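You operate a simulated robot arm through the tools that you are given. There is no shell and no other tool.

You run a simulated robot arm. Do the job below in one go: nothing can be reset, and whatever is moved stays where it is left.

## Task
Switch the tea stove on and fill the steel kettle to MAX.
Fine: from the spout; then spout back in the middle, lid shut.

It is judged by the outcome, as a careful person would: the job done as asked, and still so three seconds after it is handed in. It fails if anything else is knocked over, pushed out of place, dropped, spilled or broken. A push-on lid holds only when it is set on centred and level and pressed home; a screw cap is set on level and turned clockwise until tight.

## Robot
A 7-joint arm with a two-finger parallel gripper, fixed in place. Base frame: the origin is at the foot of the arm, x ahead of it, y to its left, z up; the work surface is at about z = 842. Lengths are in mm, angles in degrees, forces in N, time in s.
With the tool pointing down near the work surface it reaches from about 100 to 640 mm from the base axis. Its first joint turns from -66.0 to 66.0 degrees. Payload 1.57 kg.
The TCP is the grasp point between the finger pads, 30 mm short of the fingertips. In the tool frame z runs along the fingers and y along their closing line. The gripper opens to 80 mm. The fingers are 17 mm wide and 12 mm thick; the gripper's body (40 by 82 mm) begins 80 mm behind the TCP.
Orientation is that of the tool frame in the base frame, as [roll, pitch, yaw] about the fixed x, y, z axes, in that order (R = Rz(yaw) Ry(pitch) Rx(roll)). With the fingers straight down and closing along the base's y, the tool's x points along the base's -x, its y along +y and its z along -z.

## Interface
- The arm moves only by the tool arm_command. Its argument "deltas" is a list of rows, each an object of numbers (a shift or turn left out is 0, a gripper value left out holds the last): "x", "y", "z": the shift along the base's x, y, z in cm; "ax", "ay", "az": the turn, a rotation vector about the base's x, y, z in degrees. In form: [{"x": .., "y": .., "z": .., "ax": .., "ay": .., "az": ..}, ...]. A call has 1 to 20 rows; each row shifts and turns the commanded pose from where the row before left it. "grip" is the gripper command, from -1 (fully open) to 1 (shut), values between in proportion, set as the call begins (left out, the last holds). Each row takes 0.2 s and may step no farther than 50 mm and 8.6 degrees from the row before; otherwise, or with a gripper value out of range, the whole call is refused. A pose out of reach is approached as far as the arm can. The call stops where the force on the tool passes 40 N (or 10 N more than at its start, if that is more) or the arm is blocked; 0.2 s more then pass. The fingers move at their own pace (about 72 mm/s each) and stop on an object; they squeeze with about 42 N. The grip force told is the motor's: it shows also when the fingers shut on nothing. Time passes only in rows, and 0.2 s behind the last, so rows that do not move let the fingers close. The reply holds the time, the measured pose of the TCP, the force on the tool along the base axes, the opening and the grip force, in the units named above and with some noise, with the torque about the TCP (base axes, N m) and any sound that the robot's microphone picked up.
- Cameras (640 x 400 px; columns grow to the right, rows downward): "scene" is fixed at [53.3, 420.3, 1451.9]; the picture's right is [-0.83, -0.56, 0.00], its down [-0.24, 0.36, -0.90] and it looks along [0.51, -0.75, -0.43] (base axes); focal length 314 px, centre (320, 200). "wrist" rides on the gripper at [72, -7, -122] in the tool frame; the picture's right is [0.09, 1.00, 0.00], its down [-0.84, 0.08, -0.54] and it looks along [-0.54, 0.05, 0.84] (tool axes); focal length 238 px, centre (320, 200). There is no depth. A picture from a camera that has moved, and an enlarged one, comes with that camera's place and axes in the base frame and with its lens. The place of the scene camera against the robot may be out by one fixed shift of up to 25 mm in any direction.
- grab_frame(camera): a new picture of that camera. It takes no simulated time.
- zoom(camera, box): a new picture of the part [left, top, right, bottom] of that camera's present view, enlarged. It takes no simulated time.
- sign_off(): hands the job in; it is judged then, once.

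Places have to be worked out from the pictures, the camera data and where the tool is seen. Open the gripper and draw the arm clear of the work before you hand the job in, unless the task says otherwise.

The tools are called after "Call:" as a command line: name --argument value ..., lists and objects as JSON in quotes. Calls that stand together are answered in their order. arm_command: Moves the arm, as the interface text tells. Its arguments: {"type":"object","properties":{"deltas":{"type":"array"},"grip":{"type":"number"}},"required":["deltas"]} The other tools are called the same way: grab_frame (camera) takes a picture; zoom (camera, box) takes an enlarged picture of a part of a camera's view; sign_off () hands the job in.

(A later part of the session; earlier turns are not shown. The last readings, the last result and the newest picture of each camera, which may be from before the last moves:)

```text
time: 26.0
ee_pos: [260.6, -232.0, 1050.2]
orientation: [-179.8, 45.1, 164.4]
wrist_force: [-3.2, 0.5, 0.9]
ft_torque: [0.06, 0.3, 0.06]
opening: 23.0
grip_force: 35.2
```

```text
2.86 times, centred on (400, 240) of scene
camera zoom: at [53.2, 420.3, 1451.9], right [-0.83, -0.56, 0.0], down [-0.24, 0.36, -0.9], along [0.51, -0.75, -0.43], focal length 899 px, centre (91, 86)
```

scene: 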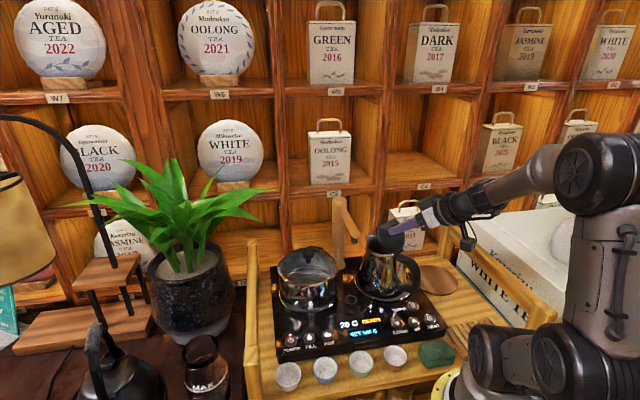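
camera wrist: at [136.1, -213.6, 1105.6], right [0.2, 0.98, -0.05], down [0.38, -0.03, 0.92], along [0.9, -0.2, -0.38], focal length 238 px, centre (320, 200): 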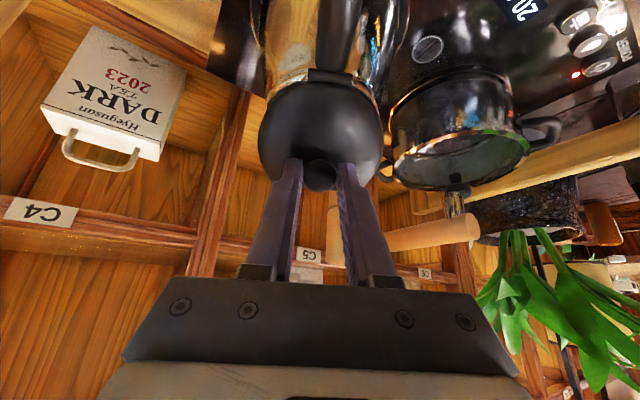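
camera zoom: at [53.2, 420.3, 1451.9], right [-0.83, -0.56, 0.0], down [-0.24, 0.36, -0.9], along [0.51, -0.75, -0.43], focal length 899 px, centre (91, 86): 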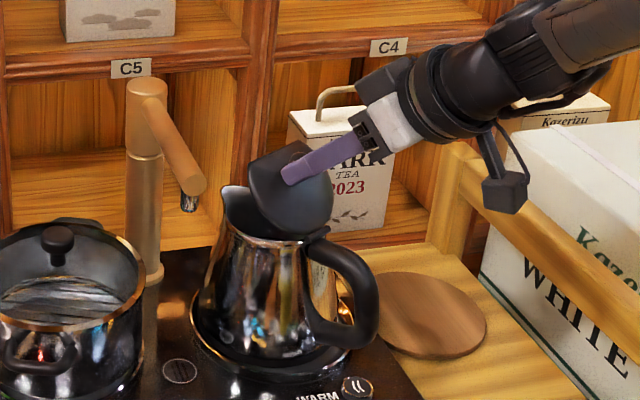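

The commanded pose was re-based at the limit, so the kettle sits about 6–8 mm toward (+x,+y). I'll drag it gently back by the held lid, then view it from above.

Call:
arm_command --deltas '[{"x": -0.2, "y": -0.25}, {"x": -0.2, "y": -0.25}, {"x": -0.15, "y": -0.25}, {}]'

Call:
zoom --camera "scene" --box '[340, 220, 440, 310]'

Call:
grab_frame --camera "wrist"

```text
time: 27.0
ee_pos: [253.9, -240.2, 1049.8]
orientation: [179.9, 45.0, 164.3]
wrist_force: [0.0, 0.9, -5.6]
ft_torque: [-0.03, -0.05, 0.03]
opening: 22.8
grip_force: 35.8
```

```text
4.44 times, centred on (390, 265) of scene
camera zoom: at [53.4, 420.3, 1451.9], right [-0.83, -0.56, 0.0], down [-0.24, 0.36, -0.9], along [0.51, -0.75, -0.43], focal length 1398 px, centre (9, -89)
```

zoom: 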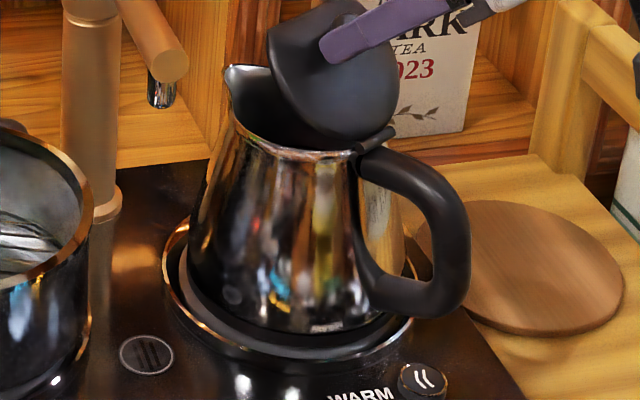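

```text
taken
camera wrist: at [120.3, -210.0, 1085.3], right [0.21, 0.98, -0.07], down [0.22, 0.02, 0.98], along [0.95, -0.22, -0.21], focal length 238 px, centre (320, 200)
```

wrist: 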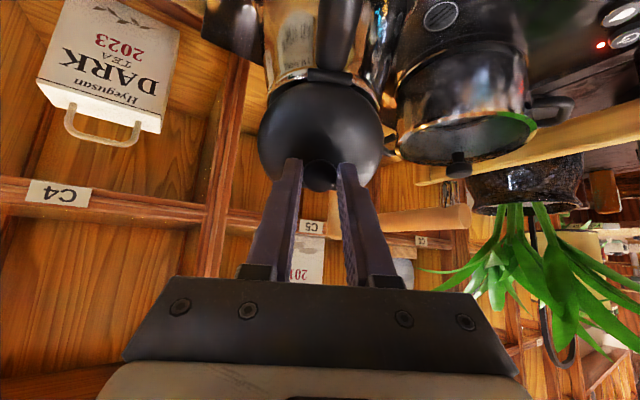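

The kettle is back within a millimetre or two of its first place. Now I'll ease the fingers open to see whether the lid stays up by itself at 45°.

Call:
arm_command --deltas '[{}, {}]' --grip 0.25

Call:
zoom --camera "scene" --box '[340, 220, 440, 310]'

Call:
grab_frame --camera "wrist"

```text
time: 27.6
ee_pos: [254.1, -240.3, 1052.1]
orientation: [-179.9, 45.0, 164.4]
wrist_force: [-0.9, -0.3, -1.3]
ft_torque: [-0.03, 0.01, 0.01]
opening: 30.1
grip_force: 0.1
```

```text
4.44 times, centred on (390, 265) of scene
camera zoom: at [53.3, 420.3, 1451.9], right [-0.83, -0.56, 0.0], down [-0.24, 0.36, -0.9], along [0.51, -0.75, -0.43], focal length 1398 px, centre (9, -89)
```

zoom: 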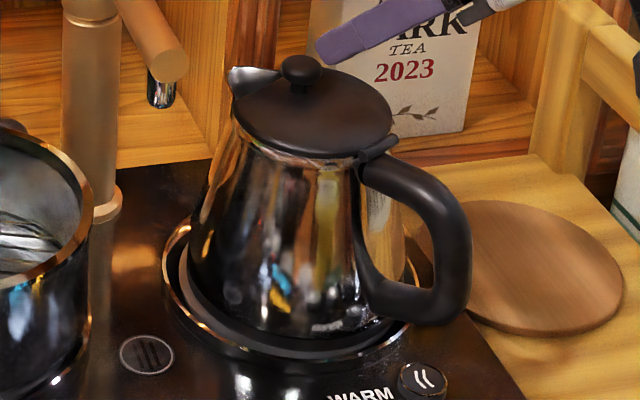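

```text
taken
camera wrist: at [120.4, -210.1, 1085.8], right [0.21, 0.98, -0.07], down [0.22, 0.02, 0.98], along [0.95, -0.22, -0.21], focal length 238 px, centre (320, 200)
```

wrist: 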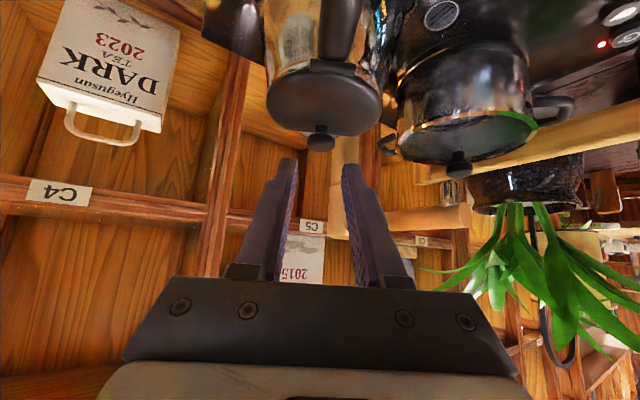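

The lid drops shut when released, so it must go past vertical, and the arm can't reach that with a rigid turn. The squeeze appears proportional to the commanded gap (~1.9 N/mm), so I'll use a light grip that lets the knob pivot, starting with the tool tilted 20° the other way. First I go above and re-measure the knob.

Call:
arm_command --deltas '[{"z": 3.0}, {"x": 0.95, "y": -0.26, "z": 2.5, "ax": 2.2, "ay": 7.82}, {"x": 0.95, "y": -0.26, "z": 2.5, "ax": 2.2, "ay": 7.82}, {"x": 0.95, "y": -0.26, "z": 2.0, "ax": 2.2, "ay": 7.82}, {"x": 0.95, "y": -0.26, "ax": 2.2, "ay": 7.82}, {"x": 0.95, "y": -0.26, "ax": 2.2, "ay": 7.82}, {"x": 0.95, "y": -0.26, "ax": 2.2, "ay": 7.82}, {"x": 0.95, "y": -0.26, "z": -2.0, "ax": 2.2, "ay": 7.82}, {"x": 0.95, "y": -0.26, "z": -2.0, "ax": 2.2, "ay": 7.82}, {}]' --grip -0.2

Call:
grab_frame --camera "wrist"

Call:
zoom --camera "wrist" --box '[240, 50, 400, 200]'

Call:
zoom --camera "scene" --box '[320, 170, 480, 310]'

```text
time: 29.8
ee_pos: [332.4, -261.6, 1113.0]
orientation: [-179.8, -19.9, 164.3]
wrist_force: [0.0, 0.0, -0.2]
ft_torque: [0.01, 0.02, 0.01]
opening: 47.9
grip_force: 0.1
```

```text
taken
camera wrist: at [304.5, -261.0, 1250.7], right [0.19, 0.98, 0.03], down [0.96, -0.19, 0.22], along [0.23, -0.01, -0.97], focal length 238 px, centre (320, 200)
```

wrist: 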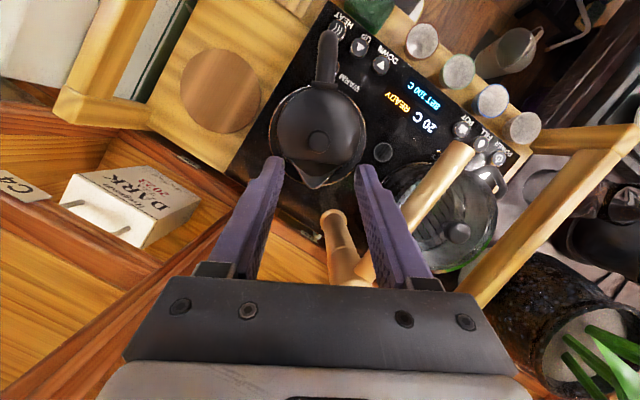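

```text
2.67 times, centred on (320, 125) of wrist
camera zoom: at [304.5, -261.0, 1250.7], right [0.19, 0.98, 0.03], down [0.96, -0.19, 0.22], along [0.23, -0.01, -0.97], focal length 636 px, centre (320, 400)
```

zoom: 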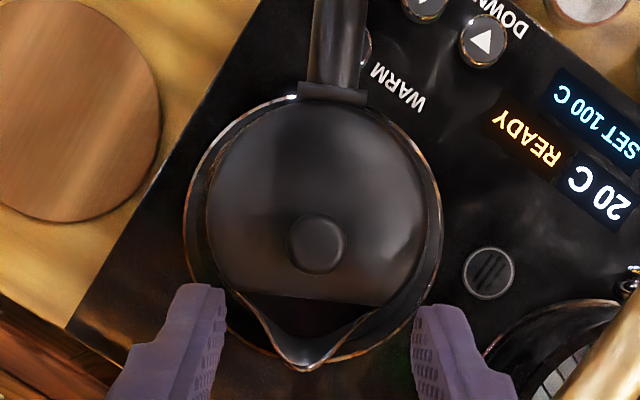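

```text
2.86 times, centred on (400, 240) of scene
camera zoom: at [53.3, 420.3, 1451.9], right [-0.83, -0.56, 0.0], down [-0.24, 0.36, -0.9], along [0.51, -0.75, -0.43], focal length 899 px, centre (91, 86)
```

zoom: 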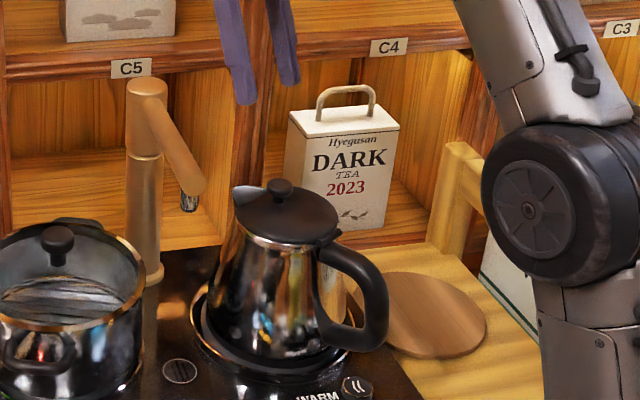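

From above, the kettle sits centred on its plate and the knob is at (302.9,-253.2) with the hinge near (245.7,-235.4). I'll descend along the tilted tool axis so the tips straddle the knob.

Call:
arm_command --deltas '[{"x": 1.12, "y": -0.3}, {"x": -1.0, "y": 0.28, "z": -2.85}, {"x": -1.0, "y": 0.28, "z": -2.85}, {"x": -0.8, "y": 0.22, "z": -2.3}, {}]'

Call:
zoom --camera "wrist" --box '[240, 90, 400, 210]'

Call:
zoom --camera "scene" --box '[340, 220, 440, 310]'

```text
time: 31.0
ee_pos: [313.6, -255.9, 1028.9]
orientation: [179.9, -19.8, 164.2]
wrist_force: [0.0, 0.3, -0.8]
ft_torque: [0.02, 0.0, 0.0]
opening: 47.8
grip_force: 0.0
```

```text
3.33 times, centred on (320, 150) of wrist
camera zoom: at [285.8, -256.3, 1167.2], right [0.19, 0.98, 0.03], down [0.96, -0.19, 0.23], along [0.23, -0.01, -0.97], focal length 794 px, centre (320, 367)
```

zoom: 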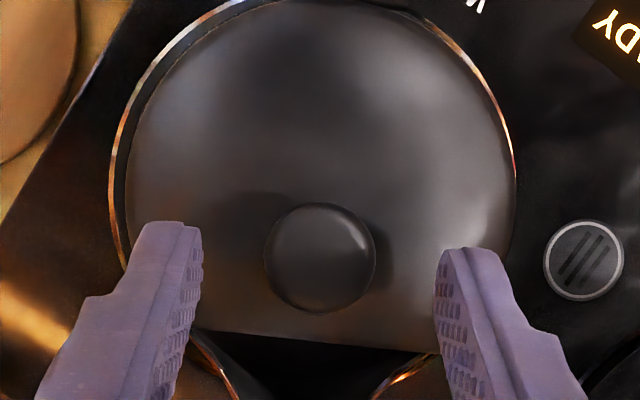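

```text
4.44 times, centred on (390, 265) of scene
camera zoom: at [53.3, 420.3, 1451.9], right [-0.83, -0.56, 0.0], down [-0.24, 0.36, -0.9], along [0.51, -0.75, -0.43], focal length 1398 px, centre (9, -89)
```

zoom: 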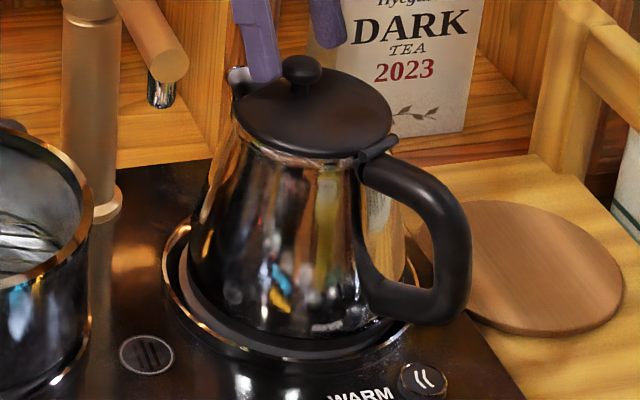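

Aligned. Down another 8–9 mm along the tool axis, then close lightly (target 19 mm, expecting about 7 N).

Call:
arm_command --deltas '[{"x": -0.18, "y": 0.04, "z": -0.42}, {"x": -0.18, "y": 0.04, "z": -0.42}, {}]'

Call:
arm_command --deltas '[{}, {}, {}]' --grip 0.52

Call:
zoom --camera "wrist" --box '[240, 90, 400, 210]'

Call:
zoom --camera "scene" --box '[360, 220, 420, 270]'

```text
time: 31.8
ee_pos: [310.2, -255.3, 1021.2]
orientation: [-180.0, -19.9, 164.3]
wrist_force: [0.8, 0.4, 0.2]
ft_torque: [-0.02, 0.02, 0.03]
opening: 47.9
grip_force: 0.0
```

```text
time: 32.6
ee_pos: [309.7, -255.5, 1020.7]
orientation: [180.0, -19.9, 164.3]
wrist_force: [0.8, 1.8, 0.2]
ft_torque: [0.08, 0.01, 0.01]
opening: 22.6
grip_force: 35.5
```

```text
3.33 times, centred on (320, 150) of wrist
camera zoom: at [282.8, -255.8, 1159.9], right [0.19, 0.98, 0.03], down [0.96, -0.19, 0.22], along [0.23, -0.01, -0.97], focal length 794 px, centre (320, 367)
```

zoom: 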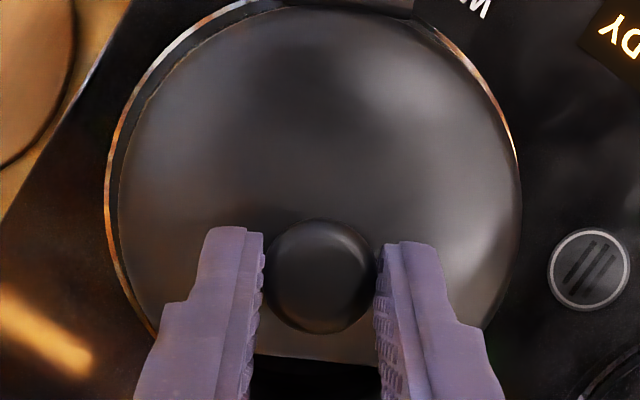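

```text
8.00 times, centred on (390, 245) of scene
camera zoom: at [53.3, 420.4, 1451.9], right [-0.83, -0.56, 0.0], down [-0.24, 0.36, -0.9], along [0.51, -0.75, -0.43], focal length 2516 px, centre (-240, -160)
```

zoom: 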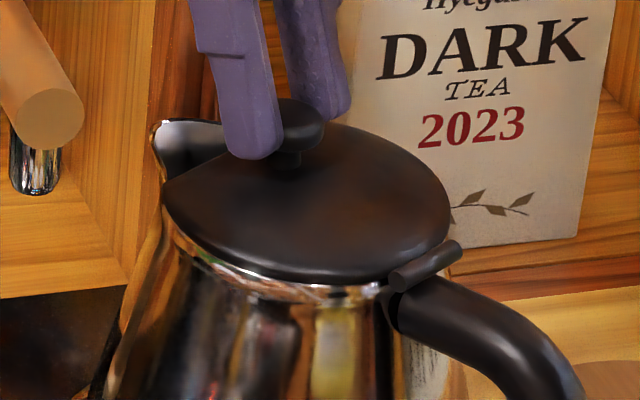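

The squeeze is still 35 N at that command, so I'll try a target just under the knob's width (22.4 mm) to get a lighter hold.

Call:
arm_command --deltas '[{}, {}]' --grip 0.44

```text
time: 33.2
ee_pos: [311.2, -255.1, 1021.7]
orientation: [180.0, -19.9, 164.3]
wrist_force: [1.3, 2.7, 0.2]
ft_torque: [-0.01, -0.01, -0.02]
opening: 24.2
grip_force: 1.0
```

Call:
arm_command --deltas '[{}, {}]' --grip 0.455

Call:
arm_command --deltas '[{}]' --grip 0.47

```text
time: 33.8
ee_pos: [310.2, -255.5, 1021.3]
orientation: [180.0, -19.9, 164.3]
wrist_force: [0.7, 3.3, 0.6]
ft_torque: [0.03, -0.03, -0.03]
opening: 24.1
grip_force: 0.9
```

```text
time: 34.2
ee_pos: [310.0, -255.5, 1021.9]
orientation: [179.9, -19.9, 164.4]
wrist_force: [1.3, 2.6, 1.0]
ft_torque: [0.09, -0.04, 0.0]
opening: 23.1
grip_force: 28.7
```

Call:
arm_command --deltas '[{}, {}]' --grip 0.46

Call:
arm_command --deltas '[{}, {}]' --grip 0.465

```text
time: 34.8
ee_pos: [309.2, -254.9, 1020.9]
orientation: [-179.9, -19.9, 164.3]
wrist_force: [1.5, 2.4, -0.7]
ft_torque: [0.08, -0.04, 0.02]
opening: 22.7
grip_force: 35.1
```

```text
time: 35.4
ee_pos: [309.3, -255.3, 1021.0]
orientation: [180.0, -20.0, 164.4]
wrist_force: [1.7, 1.8, 0.0]
ft_torque: [0.04, -0.02, 0.01]
opening: 22.5
grip_force: 35.6
```

The grip turns out to be on/off, so a light pivoting hold isn't available. The lid's balance point should be near 77–80° open, so a rigid turn from about -35° to +45° tilt could do it; first I'll let go, back off and test in free air whether the end pose (tilt 45° near (221,-228,1060)) is reachable.

Call:
arm_command --deltas '[{}, {}, {"x": 0.6, "y": -0.17, "z": 1.8}, {"x": 1.0, "y": -0.28, "z": 3.0}, {"x": 0.6, "y": -0.1, "z": 3.5}]' --grip -0.2

Call:
arm_command --deltas '[{"x": -1.38, "y": 0.41, "ax": -2.2, "ay": -7.82}, {"x": -1.38, "y": 0.41, "ax": -2.2, "ay": -7.82}, {"x": -1.38, "y": 0.41, "ax": -2.2, "ay": -7.82}, {"x": -1.38, "y": 0.41, "ax": -2.2, "ay": -7.82}, {"x": -1.38, "y": 0.41, "ax": -2.2, "ay": -7.82}, {"x": -1.38, "y": 0.41, "ax": -2.2, "ay": -7.82}, {"x": -1.38, "y": 0.41, "ax": -2.2, "ay": -7.82}, {"x": -1.38, "y": 0.41, "ax": -2.2, "ay": -7.82}, {}]'

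```text
time: 36.6
ee_pos: [333.1, -260.6, 1104.2]
orientation: [179.9, -20.0, 164.4]
wrist_force: [0.7, -1.1, 0.4]
ft_torque: [-0.02, -0.03, 0.0]
opening: 48.1
grip_force: 0.1
```

```text
time: 38.6
ee_pos: [238.6, -220.0, 1105.2]
orientation: [-179.8, 45.1, 164.3]
wrist_force: [-0.3, -0.1, -0.4]
ft_torque: [-0.04, 0.03, 0.02]
opening: 47.8
grip_force: 0.0
out of reach, approached as far as the arm can: row 8
```

Call:
arm_command --deltas '[{"z": -1.5}, {"z": -1.5}, {"z": -1.5}, {}]'

Call:
arm_command --deltas '[{"ax": 1.35, "ay": 4.8}, {"x": -0.5, "y": -0.2}, {"x": -0.5, "y": -0.2}, {"x": -0.5, "y": -0.2}, {}]'

```text
time: 39.6
ee_pos: [238.9, -219.6, 1062.1]
orientation: [-179.8, 45.1, 164.5]
wrist_force: [-0.9, 0.1, -0.1]
ft_torque: [-0.04, 0.0, -0.02]
opening: 47.9
grip_force: 0.0
```

```text
time: 40.8
ee_pos: [227.8, -222.9, 1060.1]
orientation: [-179.8, 40.0, 164.3]
wrist_force: [0.4, 0.5, -0.3]
ft_torque: [-0.06, -0.03, -0.03]
opening: 47.9
grip_force: 0.0
out of reach, approached as far as the arm can: row 4
```

The reach limits fit joint 1 stopping at -66° with the wrist about 236 mm behind the TCP. So I'll lean the tool 35° toward azimuth +15°, clear of tap and shelf by my estimate, which should let the same rigid turn carry the lid to about 85°. I'm moving to a standoff in that attitude.

Call:
arm_command --deltas '[{"z": 4.0}, {"z": 4.0}, {"x": 0.877, "y": -0.125, "ax": 2.165, "ay": 7.7}, {"x": 0.877, "y": -0.125, "ax": 2.165, "ay": 7.7}, {"x": 0.877, "y": -0.125, "ax": 2.165, "ay": 7.7}, {"x": 0.877, "y": -0.125, "ax": 2.165, "ay": 7.7}, {"x": 0.877, "y": -0.125, "ax": 2.165, "ay": 7.7}, {"x": 0.877, "y": -0.125, "az": 7.67}, {"x": 0.877, "y": -0.125, "az": 7.67}, {"x": 0.877, "y": -0.125, "az": 7.67}, {"x": 0.877, "y": -0.125, "az": 7.67}, {"x": 0.877, "y": -0.125, "ax": -1.81, "ay": 6.76}, {"x": 0.877, "y": -0.125, "ax": -1.81, "ay": 6.76}, {"x": 0.877, "y": -0.125, "ax": -1.81, "ay": 6.76}, {"x": 0.877, "y": -0.125, "ax": -1.81, "ay": 6.76}, {"x": 0.877, "y": -0.125, "ax": -1.81, "ay": 6.76}, {}]'

Call:
grab_frame --camera "wrist"

Call:
grab_frame --camera "scene"

```text
time: 44.4
ee_pos: [351.3, -240.7, 1143.2]
orientation: [180.0, -34.9, -165.1]
wrist_force: [-0.5, -0.1, 1.4]
ft_torque: [-0.02, -0.01, 0.03]
opening: 48.3
grip_force: 0.0
```

```text
taken
camera wrist: at [363.5, -244.0, 1282.3], right [-0.33, 0.94, 0.05], down [0.94, 0.33, -0.04], along [-0.05, 0.04, -1.0], focal length 238 px, centre (320, 200)
```

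wrist: 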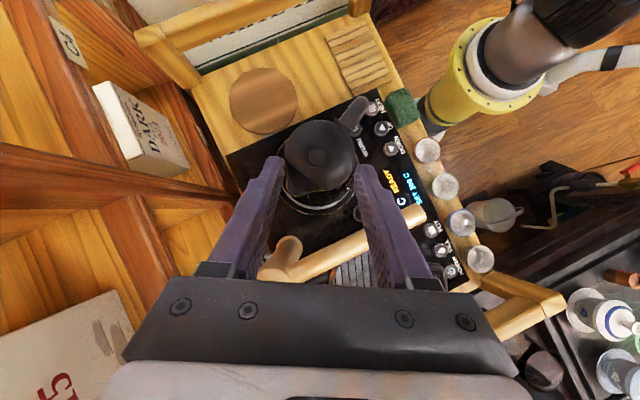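

```text
taken
```

scene: 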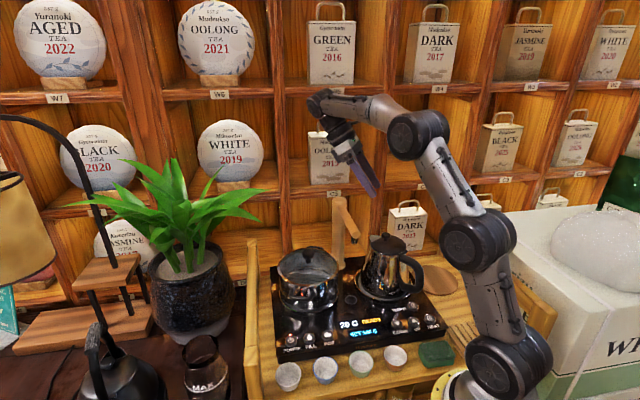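

Call:
zoom --camera "wrist" --box '[230, 90, 450, 290]'

Call:
zoom --camera "scene" --box '[290, 80, 450, 310]'

```text
2.00 times, centred on (340, 190) of wrist
camera zoom: at [363.5, -244.0, 1282.3], right [-0.33, 0.94, 0.05], down [0.94, 0.33, -0.04], along [-0.05, 0.04, -1.0], focal length 477 px, centre (280, 220)
```

zoom: 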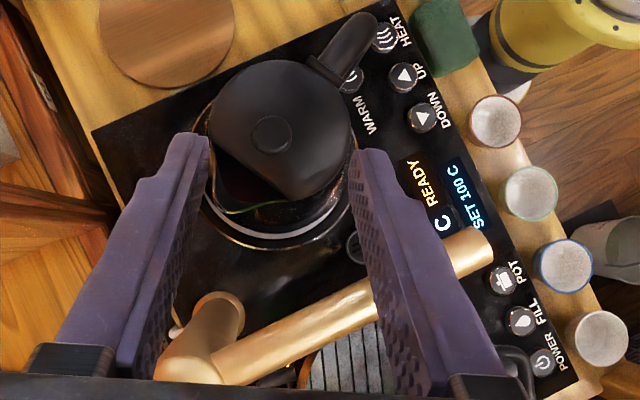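

```text
1.74 times, centred on (370, 195) of scene
camera zoom: at [53.3, 420.3, 1451.9], right [-0.83, -0.56, 0.0], down [-0.24, 0.36, -0.9], along [0.51, -0.75, -0.43], focal length 547 px, centre (233, 209)
```

zoom: 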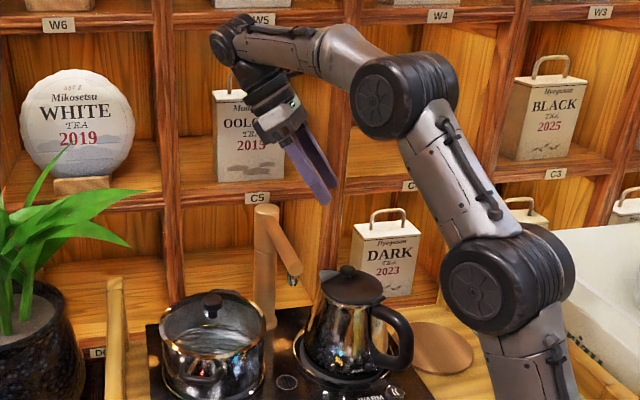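

Clear so far. I'm descending to the standoff, then I'll check the alignment with the knob.

Call:
arm_command --deltas '[{"z": -3.84}, {"z": -3.84}, {"x": -1.1, "y": -0.3, "z": -1.64}, {"x": -1.1, "y": -0.3, "z": -1.64}, {}]'

Call:
zoom --camera "wrist" --box '[240, 90, 400, 210]'

Call:
zoom --camera "scene" --box '[290, 80, 450, 310]'

```text
time: 45.6
ee_pos: [327.7, -245.7, 1031.0]
orientation: [-179.9, -34.9, -165.0]
wrist_force: [-0.5, -1.1, -0.3]
ft_torque: [0.0, 0.04, -0.02]
opening: 48.1
grip_force: 0.0
```

```text
3.33 times, centred on (320, 150) of wrist
camera zoom: at [340.2, -250.4, 1171.4], right [-0.33, 0.94, 0.05], down [0.94, 0.33, -0.03], along [-0.05, 0.04, -1.0], focal length 794 px, centre (320, 367)
```

zoom: 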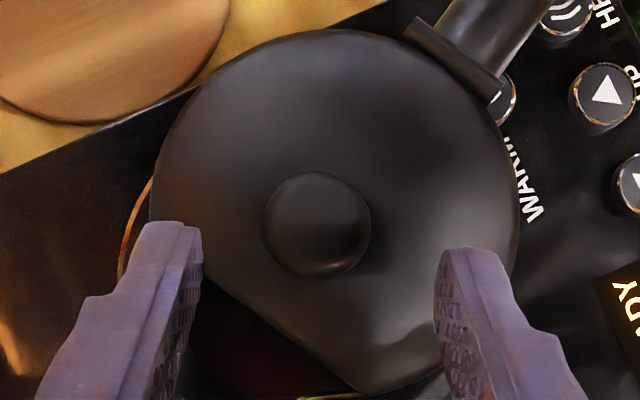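

```text
1.74 times, centred on (370, 195) of scene
camera zoom: at [53.3, 420.3, 1451.9], right [-0.83, -0.56, 0.0], down [-0.24, 0.36, -0.9], along [0.51, -0.75, -0.43], focal length 547 px, centre (233, 209)
```

zoom: 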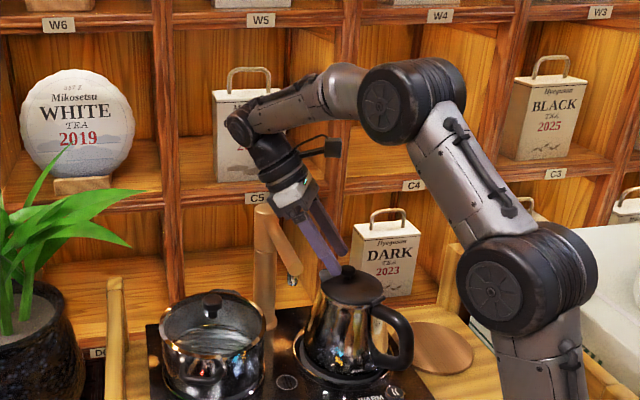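

Knob at (303,-254), hinge at (246,-237): consistent. The last 17 mm along the tool axis, then I grip.

Call:
arm_command --deltas '[{"x": -0.52, "y": -0.18, "z": -0.7}, {"x": -0.5, "y": -0.2, "z": -0.65}, {}]'

Call:
zoom --camera "wrist" --box '[240, 90, 400, 210]'

Call:
zoom --camera "scene" --box '[350, 200, 430, 270]'

```text
time: 46.4
ee_pos: [319.3, -250.4, 1017.9]
orientation: [179.9, -35.0, -164.9]
wrist_force: [0.5, 0.5, 0.2]
ft_torque: [0.0, 0.02, -0.01]
opening: 47.9
grip_force: 0.0
```

```text
3.33 times, centred on (320, 150) of wrist
camera zoom: at [330.3, -254.6, 1158.9], right [-0.33, 0.94, 0.05], down [0.94, 0.33, -0.03], along [-0.05, 0.04, -1.0], focal length 794 px, centre (320, 367)
```

zoom: 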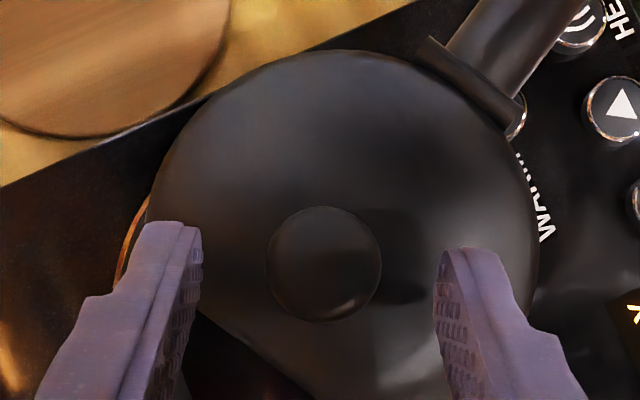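

```text
5.71 times, centred on (390, 235) of scene
camera zoom: at [53.3, 420.3, 1451.9], right [-0.83, -0.56, 0.0], down [-0.24, 0.36, -0.9], along [0.51, -0.75, -0.43], focal length 1797 px, centre (-80, 0)
```

zoom: 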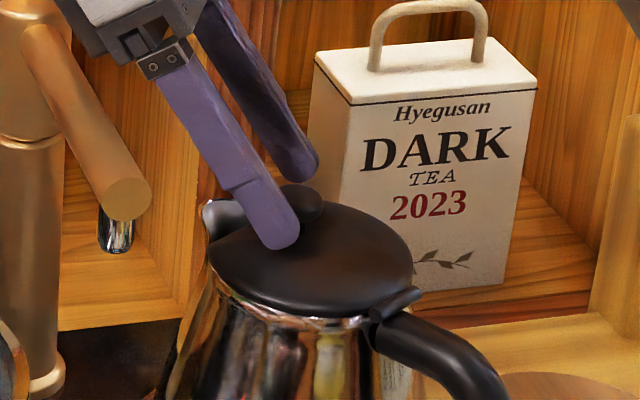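

Call:
arm_command --deltas '[{"y": 0.1}, {}, {}, {}]' --grip 0.9

Call:
zoom --camera "wrist" --box '[240, 90, 400, 210]'

Call:
zoom --camera "scene" --box '[350, 200, 430, 270]'

```text
time: 47.4
ee_pos: [319.5, -249.1, 1017.6]
orientation: [-180.0, -34.8, -165.0]
wrist_force: [-0.8, -3.5, -0.6]
ft_torque: [-0.06, -0.03, 0.05]
opening: 22.5
grip_force: 35.5
```

```text
3.33 times, centred on (320, 150) of wrist
camera zoom: at [330.3, -253.9, 1158.8], right [-0.33, 0.94, 0.05], down [0.94, 0.33, -0.03], along [-0.05, 0.04, -1.0], focal length 794 px, centre (320, 367)
```

zoom: 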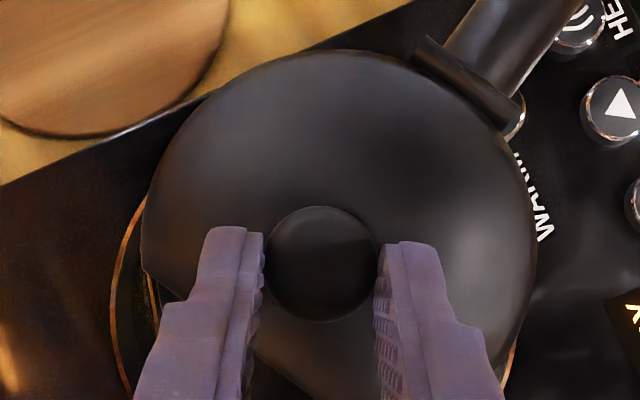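

```text
5.71 times, centred on (390, 235) of scene
camera zoom: at [53.3, 420.3, 1451.9], right [-0.83, -0.56, 0.0], down [-0.24, 0.36, -0.9], along [0.51, -0.75, -0.43], focal length 1797 px, centre (-80, 0)
```

zoom: 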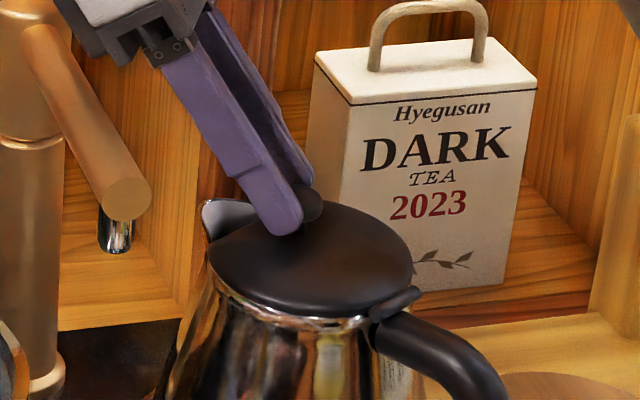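

The knob is gripped. I'll start the rigid opening turn about the hinge, the first 15°.

Call:
arm_command --deltas '[{"x": -0.185, "y": 0.0, "z": 0.32, "ax": -0.7, "ay": -2.4}, {"x": -0.185, "y": 0.054, "z": 0.311, "ax": -0.7, "ay": -2.4}, {"x": -0.421, "y": 0.123, "z": 0.595, "ax": -1.4, "ay": -4.8}, {"x": -0.469, "y": 0.137, "z": 0.554, "ax": -1.4, "ay": -4.8}]'

Call:
zoom --camera "scene" --box '[330, 170, 450, 310]'

```text
time: 48.4
ee_pos: [306.8, -245.4, 1035.5]
orientation: [-171.7, -21.7, -168.9]
wrist_force: [-2.8, 4.5, 8.2]
ft_torque: [-0.13, 0.86, -0.29]
opening: 22.8
grip_force: 34.9
```

```text
2.86 times, centred on (390, 240) of scene
camera zoom: at [53.2, 420.5, 1451.9], right [-0.83, -0.56, 0.0], down [-0.24, 0.36, -0.9], along [0.51, -0.75, -0.43], focal length 899 px, centre (120, 86)
```

zoom: 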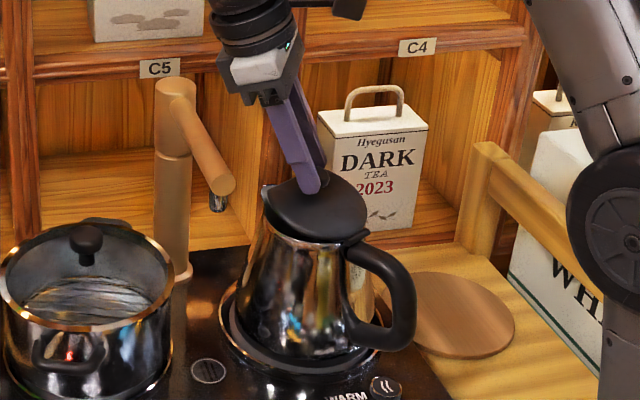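

Forces rose a little (8 N, 0.86 N·m), so I'll pause and look before going on.

Call:
arm_command --deltas '[{}]'

Call:
zoom --camera "wrist" --box '[220, 60, 420, 210]'

Call:
zoom --camera "scene" --box '[350, 220, 430, 310]'

```text
time: 48.8
ee_pos: [307.3, -245.9, 1035.2]
orientation: [-171.5, -21.9, -169.0]
wrist_force: [-3.7, 5.6, 11.1]
ft_torque: [-0.04, 1.0, -0.3]
opening: 22.6
grip_force: 34.8
```

```text
2.67 times, centred on (320, 135) of wrist
camera zoom: at [282.0, -240.0, 1174.8], right [-0.32, 0.94, -0.1], down [0.92, 0.34, 0.18], along [0.2, -0.04, -0.98], focal length 636 px, centre (320, 373)
```

zoom: 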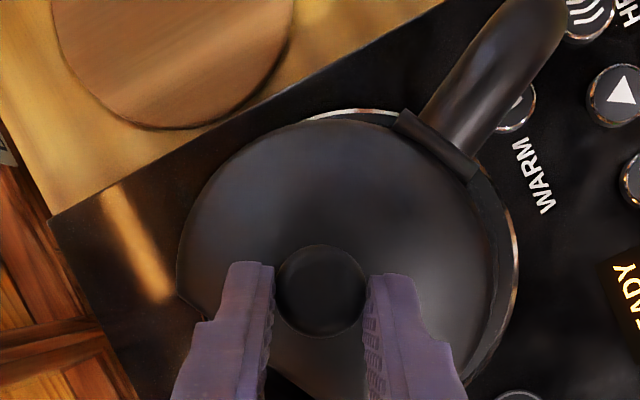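

```text
4.44 times, centred on (390, 265) of scene
camera zoom: at [53.1, 420.6, 1451.8], right [-0.83, -0.56, 0.0], down [-0.24, 0.36, -0.9], along [0.51, -0.75, -0.43], focal length 1398 px, centre (9, -89)
```

zoom: 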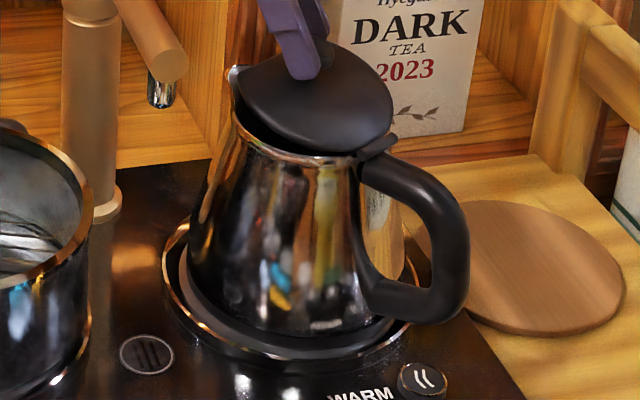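

Checking moments about the hinge, the load is just internal: the wrist turn is slightly ahead of the hinge path. I'll comply in the direction of the measured force and see how it relaxes.

Call:
arm_command --deltas '[{"x": -0.05, "y": 0.1, "z": 0.2}, {}]'

```text
time: 49.4
ee_pos: [306.1, -245.0, 1036.6]
orientation: [-171.8, -21.7, -168.9]
wrist_force: [-0.5, -0.4, 0.2]
ft_torque: [-0.07, -0.41, 0.01]
opening: 22.9
grip_force: 35.6
```

The load is nearly gone. On by another 10°, with the same small upward bias.

Call:
arm_command --deltas '[{"x": -0.515, "y": 0.16, "z": 0.55, "ax": -1.4, "ay": -4.8}, {"x": -0.56, "y": 0.17, "z": 0.5, "ax": -1.4, "ay": -4.8}, {}]'

Call:
zoom --camera "scene" --box '[330, 170, 450, 310]'

```text
time: 50.2
ee_pos: [294.3, -242.5, 1048.1]
orientation: [-167.1, -12.8, -170.4]
wrist_force: [-1.5, -0.5, 0.0]
ft_torque: [0.03, -0.1, 0.03]
opening: 22.6
grip_force: 35.0
```

```text
2.86 times, centred on (390, 240) of scene
camera zoom: at [53.3, 420.3, 1451.9], right [-0.83, -0.56, 0.0], down [-0.24, 0.36, -0.9], along [0.51, -0.75, -0.43], focal length 899 px, centre (120, 86)
```

zoom: 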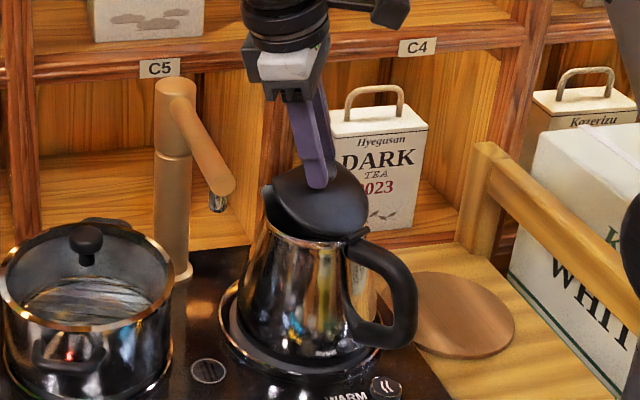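

Forces are near zero. Continuing from 25° to 45°.

Call:
arm_command --deltas '[{"x": -0.6, "y": 0.175, "z": 0.43, "ax": -1.4, "ay": -4.8}, {"x": -0.63, "y": 0.184, "z": 0.38, "ax": -1.4, "ay": -4.8}, {}]'

Call:
arm_command --deltas '[{"x": -0.66, "y": 0.19, "z": 0.31, "ax": -1.4, "ay": -4.8}, {"x": -0.68, "y": 0.196, "z": 0.25, "ax": -1.4, "ay": -4.8}, {}]'

Call:
zoom --camera "scene" --box '[330, 170, 450, 310]'

```text
time: 51.0
ee_pos: [280.9, -238.5, 1055.3]
orientation: [-162.7, -3.8, -170.9]
wrist_force: [-0.9, 1.2, -4.6]
ft_torque: [0.13, -0.08, 0.03]
opening: 22.5
grip_force: 35.4
```

```text
time: 51.8
ee_pos: [267.5, -235.0, 1061.0]
orientation: [-158.4, 5.3, -171.0]
wrist_force: [-2.0, 0.5, -4.8]
ft_torque: [0.11, 0.03, -0.02]
opening: 22.4
grip_force: 35.2
```

```text
2.86 times, centred on (390, 240) of scene
camera zoom: at [53.3, 420.3, 1451.9], right [-0.83, -0.56, 0.0], down [-0.24, 0.36, -0.9], along [0.51, -0.75, -0.43], focal length 899 px, centre (120, 86)
```

zoom: 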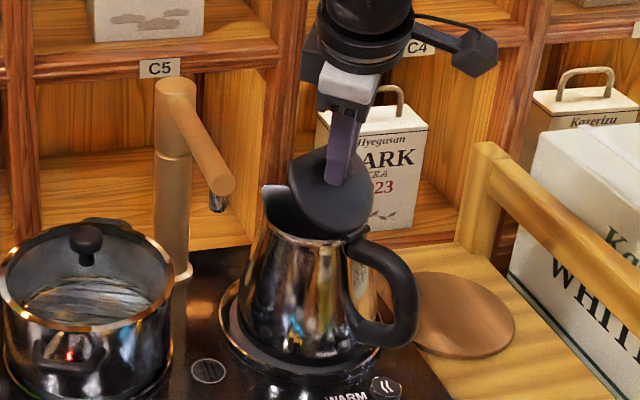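

The lid is at 45° with the tool near vertical. Force z is -4.8 N, so I'm slightly high; I'll ease down while turning on to 65°.

Call:
arm_command --deltas '[{"x": -0.69, "y": 0.201, "z": 0.09, "ax": -1.4, "ay": -4.8}, {"x": -0.7, "y": 0.205, "z": 0.07, "ax": -1.4, "ay": -4.8}, {}]'

Call:
arm_command --deltas '[{"x": -0.708, "y": 0.206, "z": 0.02, "ax": -1.4, "ay": -4.8}, {"x": -0.709, "y": 0.207, "z": -0.03, "ax": -1.4, "ay": -4.8}, {}]'

Call:
zoom --camera "scene" --box '[330, 170, 450, 310]'

```text
time: 52.6
ee_pos: [255.0, -231.4, 1062.8]
orientation: [-153.9, 14.3, -170.2]
wrist_force: [-1.5, 0.1, -5.0]
ft_torque: [0.06, 0.05, 0.0]
opening: 22.7
grip_force: 35.4
```

```text
time: 53.4
ee_pos: [240.3, -226.7, 1061.8]
orientation: [-149.2, 23.2, -168.7]
wrist_force: [0.3, 0.2, -5.2]
ft_torque: [0.15, 0.04, 0.01]
opening: 22.8
grip_force: 35.2
```

```text
2.86 times, centred on (390, 240) of scene
camera zoom: at [53.4, 420.3, 1451.9], right [-0.83, -0.56, 0.0], down [-0.24, 0.36, -0.9], along [0.51, -0.75, -0.43], focal length 899 px, centre (120, 86)
```

zoom: 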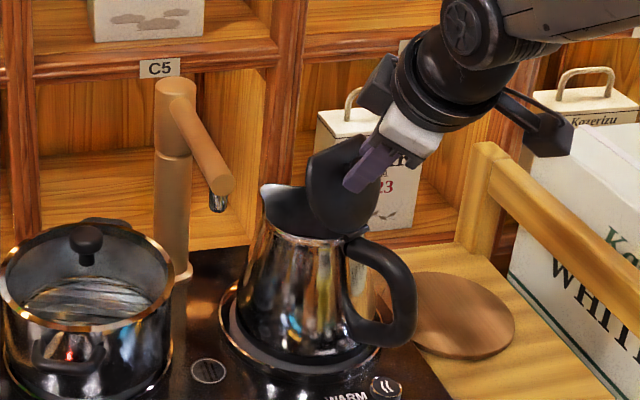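

The lid is at 65° and the kettle hasn't moved. On to 85° with a slight downward correction, watching the reach.

Call:
arm_command --deltas '[{"x": -0.705, "y": 0.206, "z": -0.13, "ax": -1.4, "ay": -4.8}, {"x": -0.695, "y": 0.203, "z": -0.19, "ax": -1.4, "ay": -4.8}, {}]'

Call:
arm_command --deltas '[{"x": -0.681, "y": 0.199, "z": -0.23, "ax": -1.4, "ay": -4.8}, {"x": -0.66, "y": 0.193, "z": -0.28, "ax": -1.4, "ay": -4.8}, {}]'

Call:
zoom --camera "scene" --box '[330, 170, 450, 310]'

```text
time: 54.2
ee_pos: [226.3, -223.2, 1059.1]
orientation: [-143.8, 32.0, -166.2]
wrist_force: [0.1, 0.7, -5.7]
ft_torque: [0.04, 0.12, -0.05]
opening: 22.6
grip_force: 35.0
```

```text
time: 55.0
ee_pos: [213.7, -216.5, 1055.2]
orientation: [-137.3, 40.4, -162.2]
wrist_force: [-0.2, 0.2, -8.6]
ft_torque: [0.24, 0.58, 0.03]
opening: 22.8
grip_force: 35.6
```

```text
2.86 times, centred on (390, 240) of scene
camera zoom: at [53.4, 420.3, 1451.9], right [-0.83, -0.56, 0.0], down [-0.24, 0.36, -0.9], along [0.51, -0.75, -0.43], focal length 899 px, centre (120, 86)
```

zoom: 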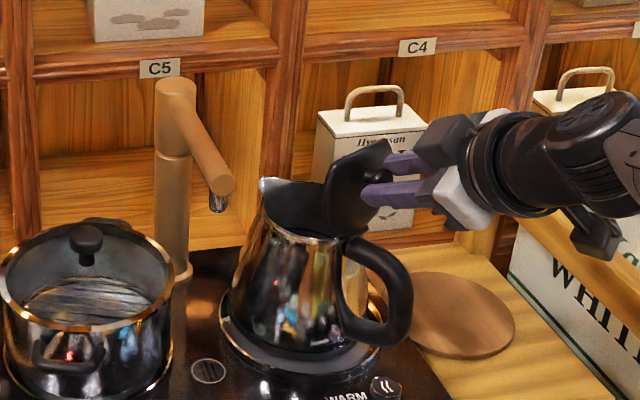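

The kettle is starting to tip slightly (8.6 N), so the lid may be near its stop. I'll lower a touch to let the kettle sit, then release.

Call:
arm_command --deltas '[{"x": 0.1, "z": -0.15}, {"z": -0.1}, {}]'

Call:
zoom --camera "scene" --box '[350, 220, 430, 310]'

Call:
grab_frame --camera "wrist"

```text
time: 55.8
ee_pos: [214.6, -217.6, 1052.8]
orientation: [-137.3, 40.4, -162.3]
wrist_force: [-1.1, 0.0, -7.9]
ft_torque: [0.26, 0.58, 0.05]
opening: 22.6
grip_force: 35.6
```

```text
4.44 times, centred on (390, 265) of scene
camera zoom: at [53.4, 420.3, 1451.9], right [-0.83, -0.56, 0.0], down [-0.24, 0.36, -0.9], along [0.51, -0.75, -0.43], focal length 1398 px, centre (9, -89)
```

zoom: 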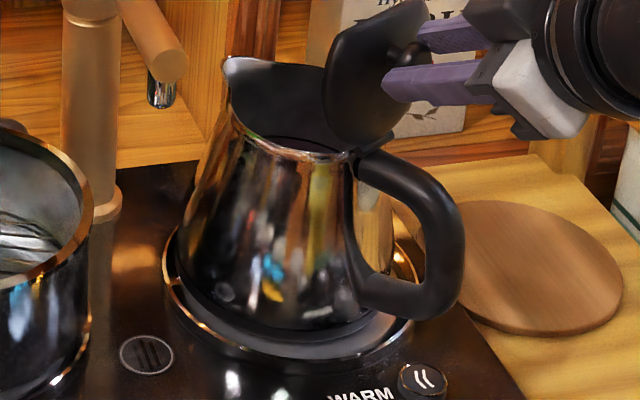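

```text
taken
camera wrist: at [80.9, -180.4, 1076.9], right [0.13, 0.81, -0.57], down [0.26, 0.53, 0.81], along [0.96, -0.25, -0.15], focal length 238 px, centre (320, 200)
```

wrist: 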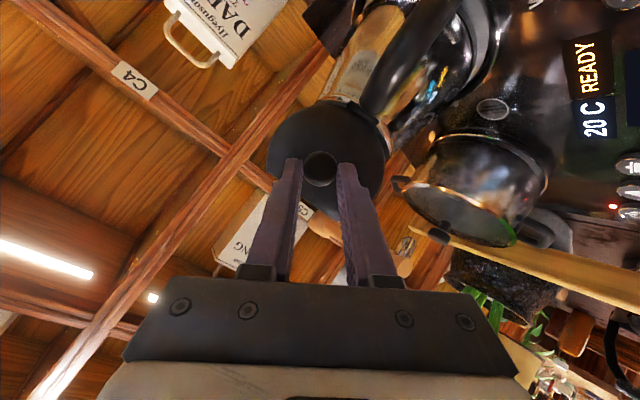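

The lid is at its stop and my extra rotation is tipping the kettle, so I'll reverse the last 5° to put it flat again.

Call:
arm_command --deltas '[{"x": 0.3, "y": -0.095, "z": 0.07, "ax": 0.7, "ay": 2.4}, {"x": 0.3, "y": -0.095, "z": 0.07, "ax": 0.7, "ay": 2.4}, {}]'

Call:
zoom --camera "scene" --box '[350, 220, 430, 310]'

```text
time: 56.6
ee_pos: [221.3, -219.7, 1054.7]
orientation: [-140.5, 36.1, -164.4]
wrist_force: [-1.4, 1.4, -2.2]
ft_torque: [-0.03, 0.22, -0.02]
opening: 22.9
grip_force: 35.6
```

```text
4.44 times, centred on (390, 265) of scene
camera zoom: at [53.3, 420.4, 1451.9], right [-0.83, -0.56, 0.0], down [-0.24, 0.36, -0.9], along [0.51, -0.75, -0.43], focal length 1398 px, centre (9, -89)
```

zoom: 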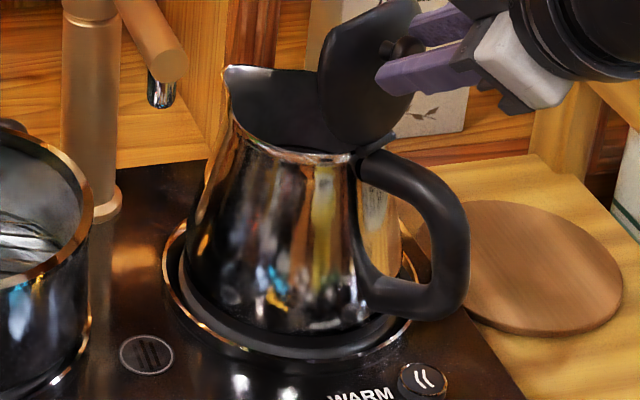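

Flat again with low forces, lid about 80°. I'll probe a small 2.5° further, following the hinge path, to learn whether that was the stop or just path error.

Call:
arm_command --deltas '[{"z": -0.1}, {"x": -0.33, "y": 0.096, "z": -0.13, "ax": -0.7, "ay": -2.4}, {}]'

Call:
zoom --camera "scene" --box '[350, 220, 430, 310]'

```text
time: 57.4
ee_pos: [217.7, -218.9, 1052.8]
orientation: [-138.8, 38.3, -163.3]
wrist_force: [-1.8, 4.6, 6.2]
ft_torque: [0.02, 0.26, 0.01]
opening: 22.5
grip_force: 35.4
```

```text
4.44 times, centred on (390, 265) of scene
camera zoom: at [53.2, 420.5, 1451.9], right [-0.83, -0.56, 0.0], down [-0.24, 0.36, -0.9], along [0.51, -0.75, -0.43], focal length 1398 px, centre (9, -89)
```

zoom: 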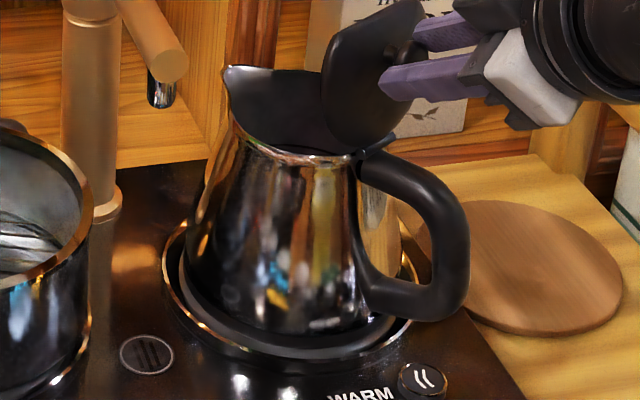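

With a light downward press the kettle stays flat. I'll go another 5° like this.

Call:
arm_command --deltas '[{"x": -0.33, "y": 0.09, "z": -0.12, "ax": -0.7, "ay": -2.4}, {"x": -0.32, "y": 0.09, "z": -0.15, "ax": -0.7, "ay": -2.4}, {}]'

Call:
zoom --camera "scene" --box '[350, 220, 430, 310]'

```text
time: 58.2
ee_pos: [210.9, -217.1, 1049.6]
orientation: [-134.9, 42.6, -160.8]
wrist_force: [1.3, -1.8, 12.4]
ft_torque: [-0.28, -0.06, -0.05]
opening: 22.4
grip_force: 35.0
```

```text
4.44 times, centred on (390, 265) of scene
camera zoom: at [53.3, 420.4, 1451.9], right [-0.83, -0.56, 0.0], down [-0.24, 0.36, -0.9], along [0.51, -0.75, -0.43], focal length 1398 px, centre (9, -89)
```

zoom: 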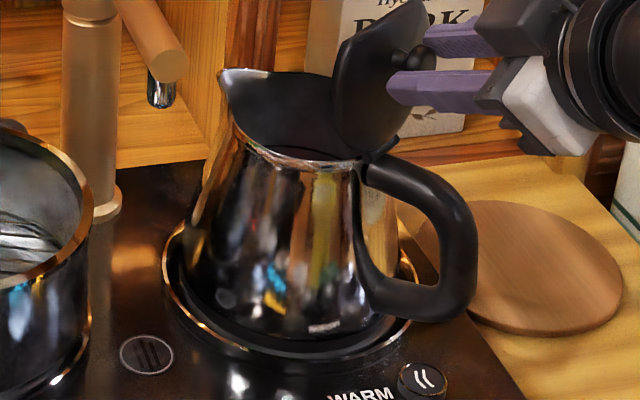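

The lid looks to be just about vertical, past its balance point. I'll relieve the press slightly and open the fingers.

Call:
arm_command --deltas '[{"z": 0.1}, {}]'

Call:
arm_command --deltas '[{}, {}]' --grip 0.2

Call:
zoom --camera "scene" --box '[350, 220, 430, 310]'

```text
time: 58.8
ee_pos: [212.1, -217.7, 1049.9]
orientation: [-135.2, 42.6, -160.8]
wrist_force: [3.0, -0.9, 12.5]
ft_torque: [-0.24, -0.61, 0.06]
opening: 22.5
grip_force: 34.6
```

```text
time: 59.4
ee_pos: [211.4, -217.5, 1049.5]
orientation: [-135.4, 42.5, -161.0]
wrist_force: [0.4, -0.2, -0.1]
ft_torque: [-0.02, -0.01, -0.01]
opening: 31.8
grip_force: 0.1
```

```text
4.44 times, centred on (390, 265) of scene
camera zoom: at [53.3, 420.3, 1451.9], right [-0.83, -0.56, 0.0], down [-0.24, 0.36, -0.9], along [0.51, -0.75, -0.43], focal length 1398 px, centre (9, -89)
```

zoom: 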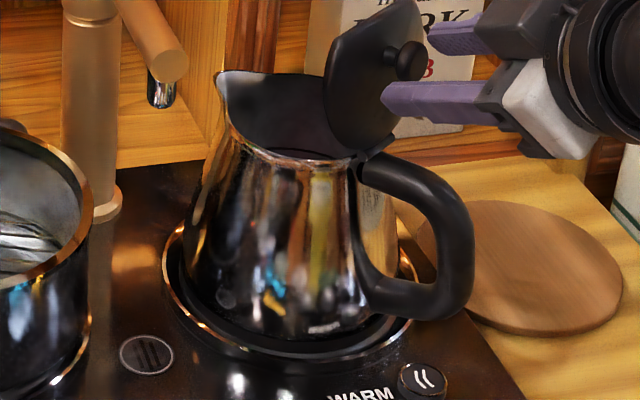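

The lid stays open on its own. Now I'll open wider and back the fingers straight off along the tool axis.

Call:
arm_command --deltas '[{}, {"x": -0.3, "y": 0.22, "z": 0.26}, {"x": -0.3, "y": 0.22, "z": 0.26}, {"x": -0.3, "y": 0.22, "z": 0.26}, {}]' --grip -0.4

Call:
zoom --camera "scene" --box '[330, 170, 450, 310]'

Call:
grab_frame --camera "wrist"

```text
time: 60.6
ee_pos: [202.9, -210.6, 1057.2]
orientation: [-135.3, 42.5, -161.0]
wrist_force: [-0.3, 0.9, -0.8]
ft_torque: [-0.02, -0.01, -0.02]
opening: 55.9
grip_force: 0.1
```

```text
2.86 times, centred on (390, 240) of scene
camera zoom: at [53.3, 420.3, 1451.9], right [-0.83, -0.56, 0.0], down [-0.24, 0.36, -0.9], along [0.51, -0.75, -0.43], focal length 899 px, centre (120, 86)
```

zoom: 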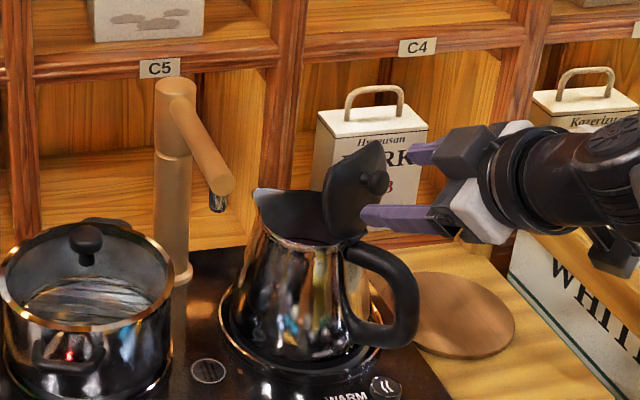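

```text
taken
camera wrist: at [66.8, -172.5, 1075.6], right [0.15, 0.8, -0.58], down [0.23, 0.54, 0.81], along [0.96, -0.26, -0.1], focal length 238 px, centre (320, 200)
```

wrist: 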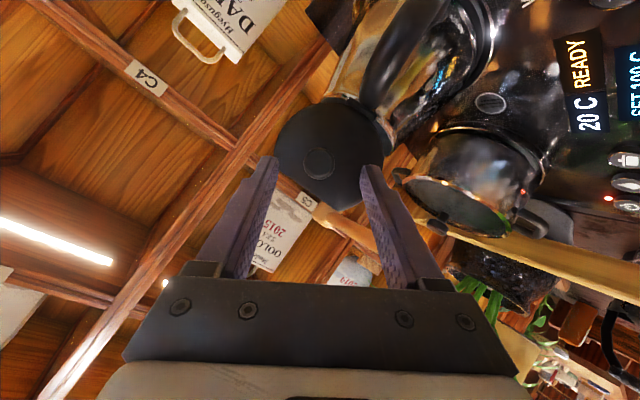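

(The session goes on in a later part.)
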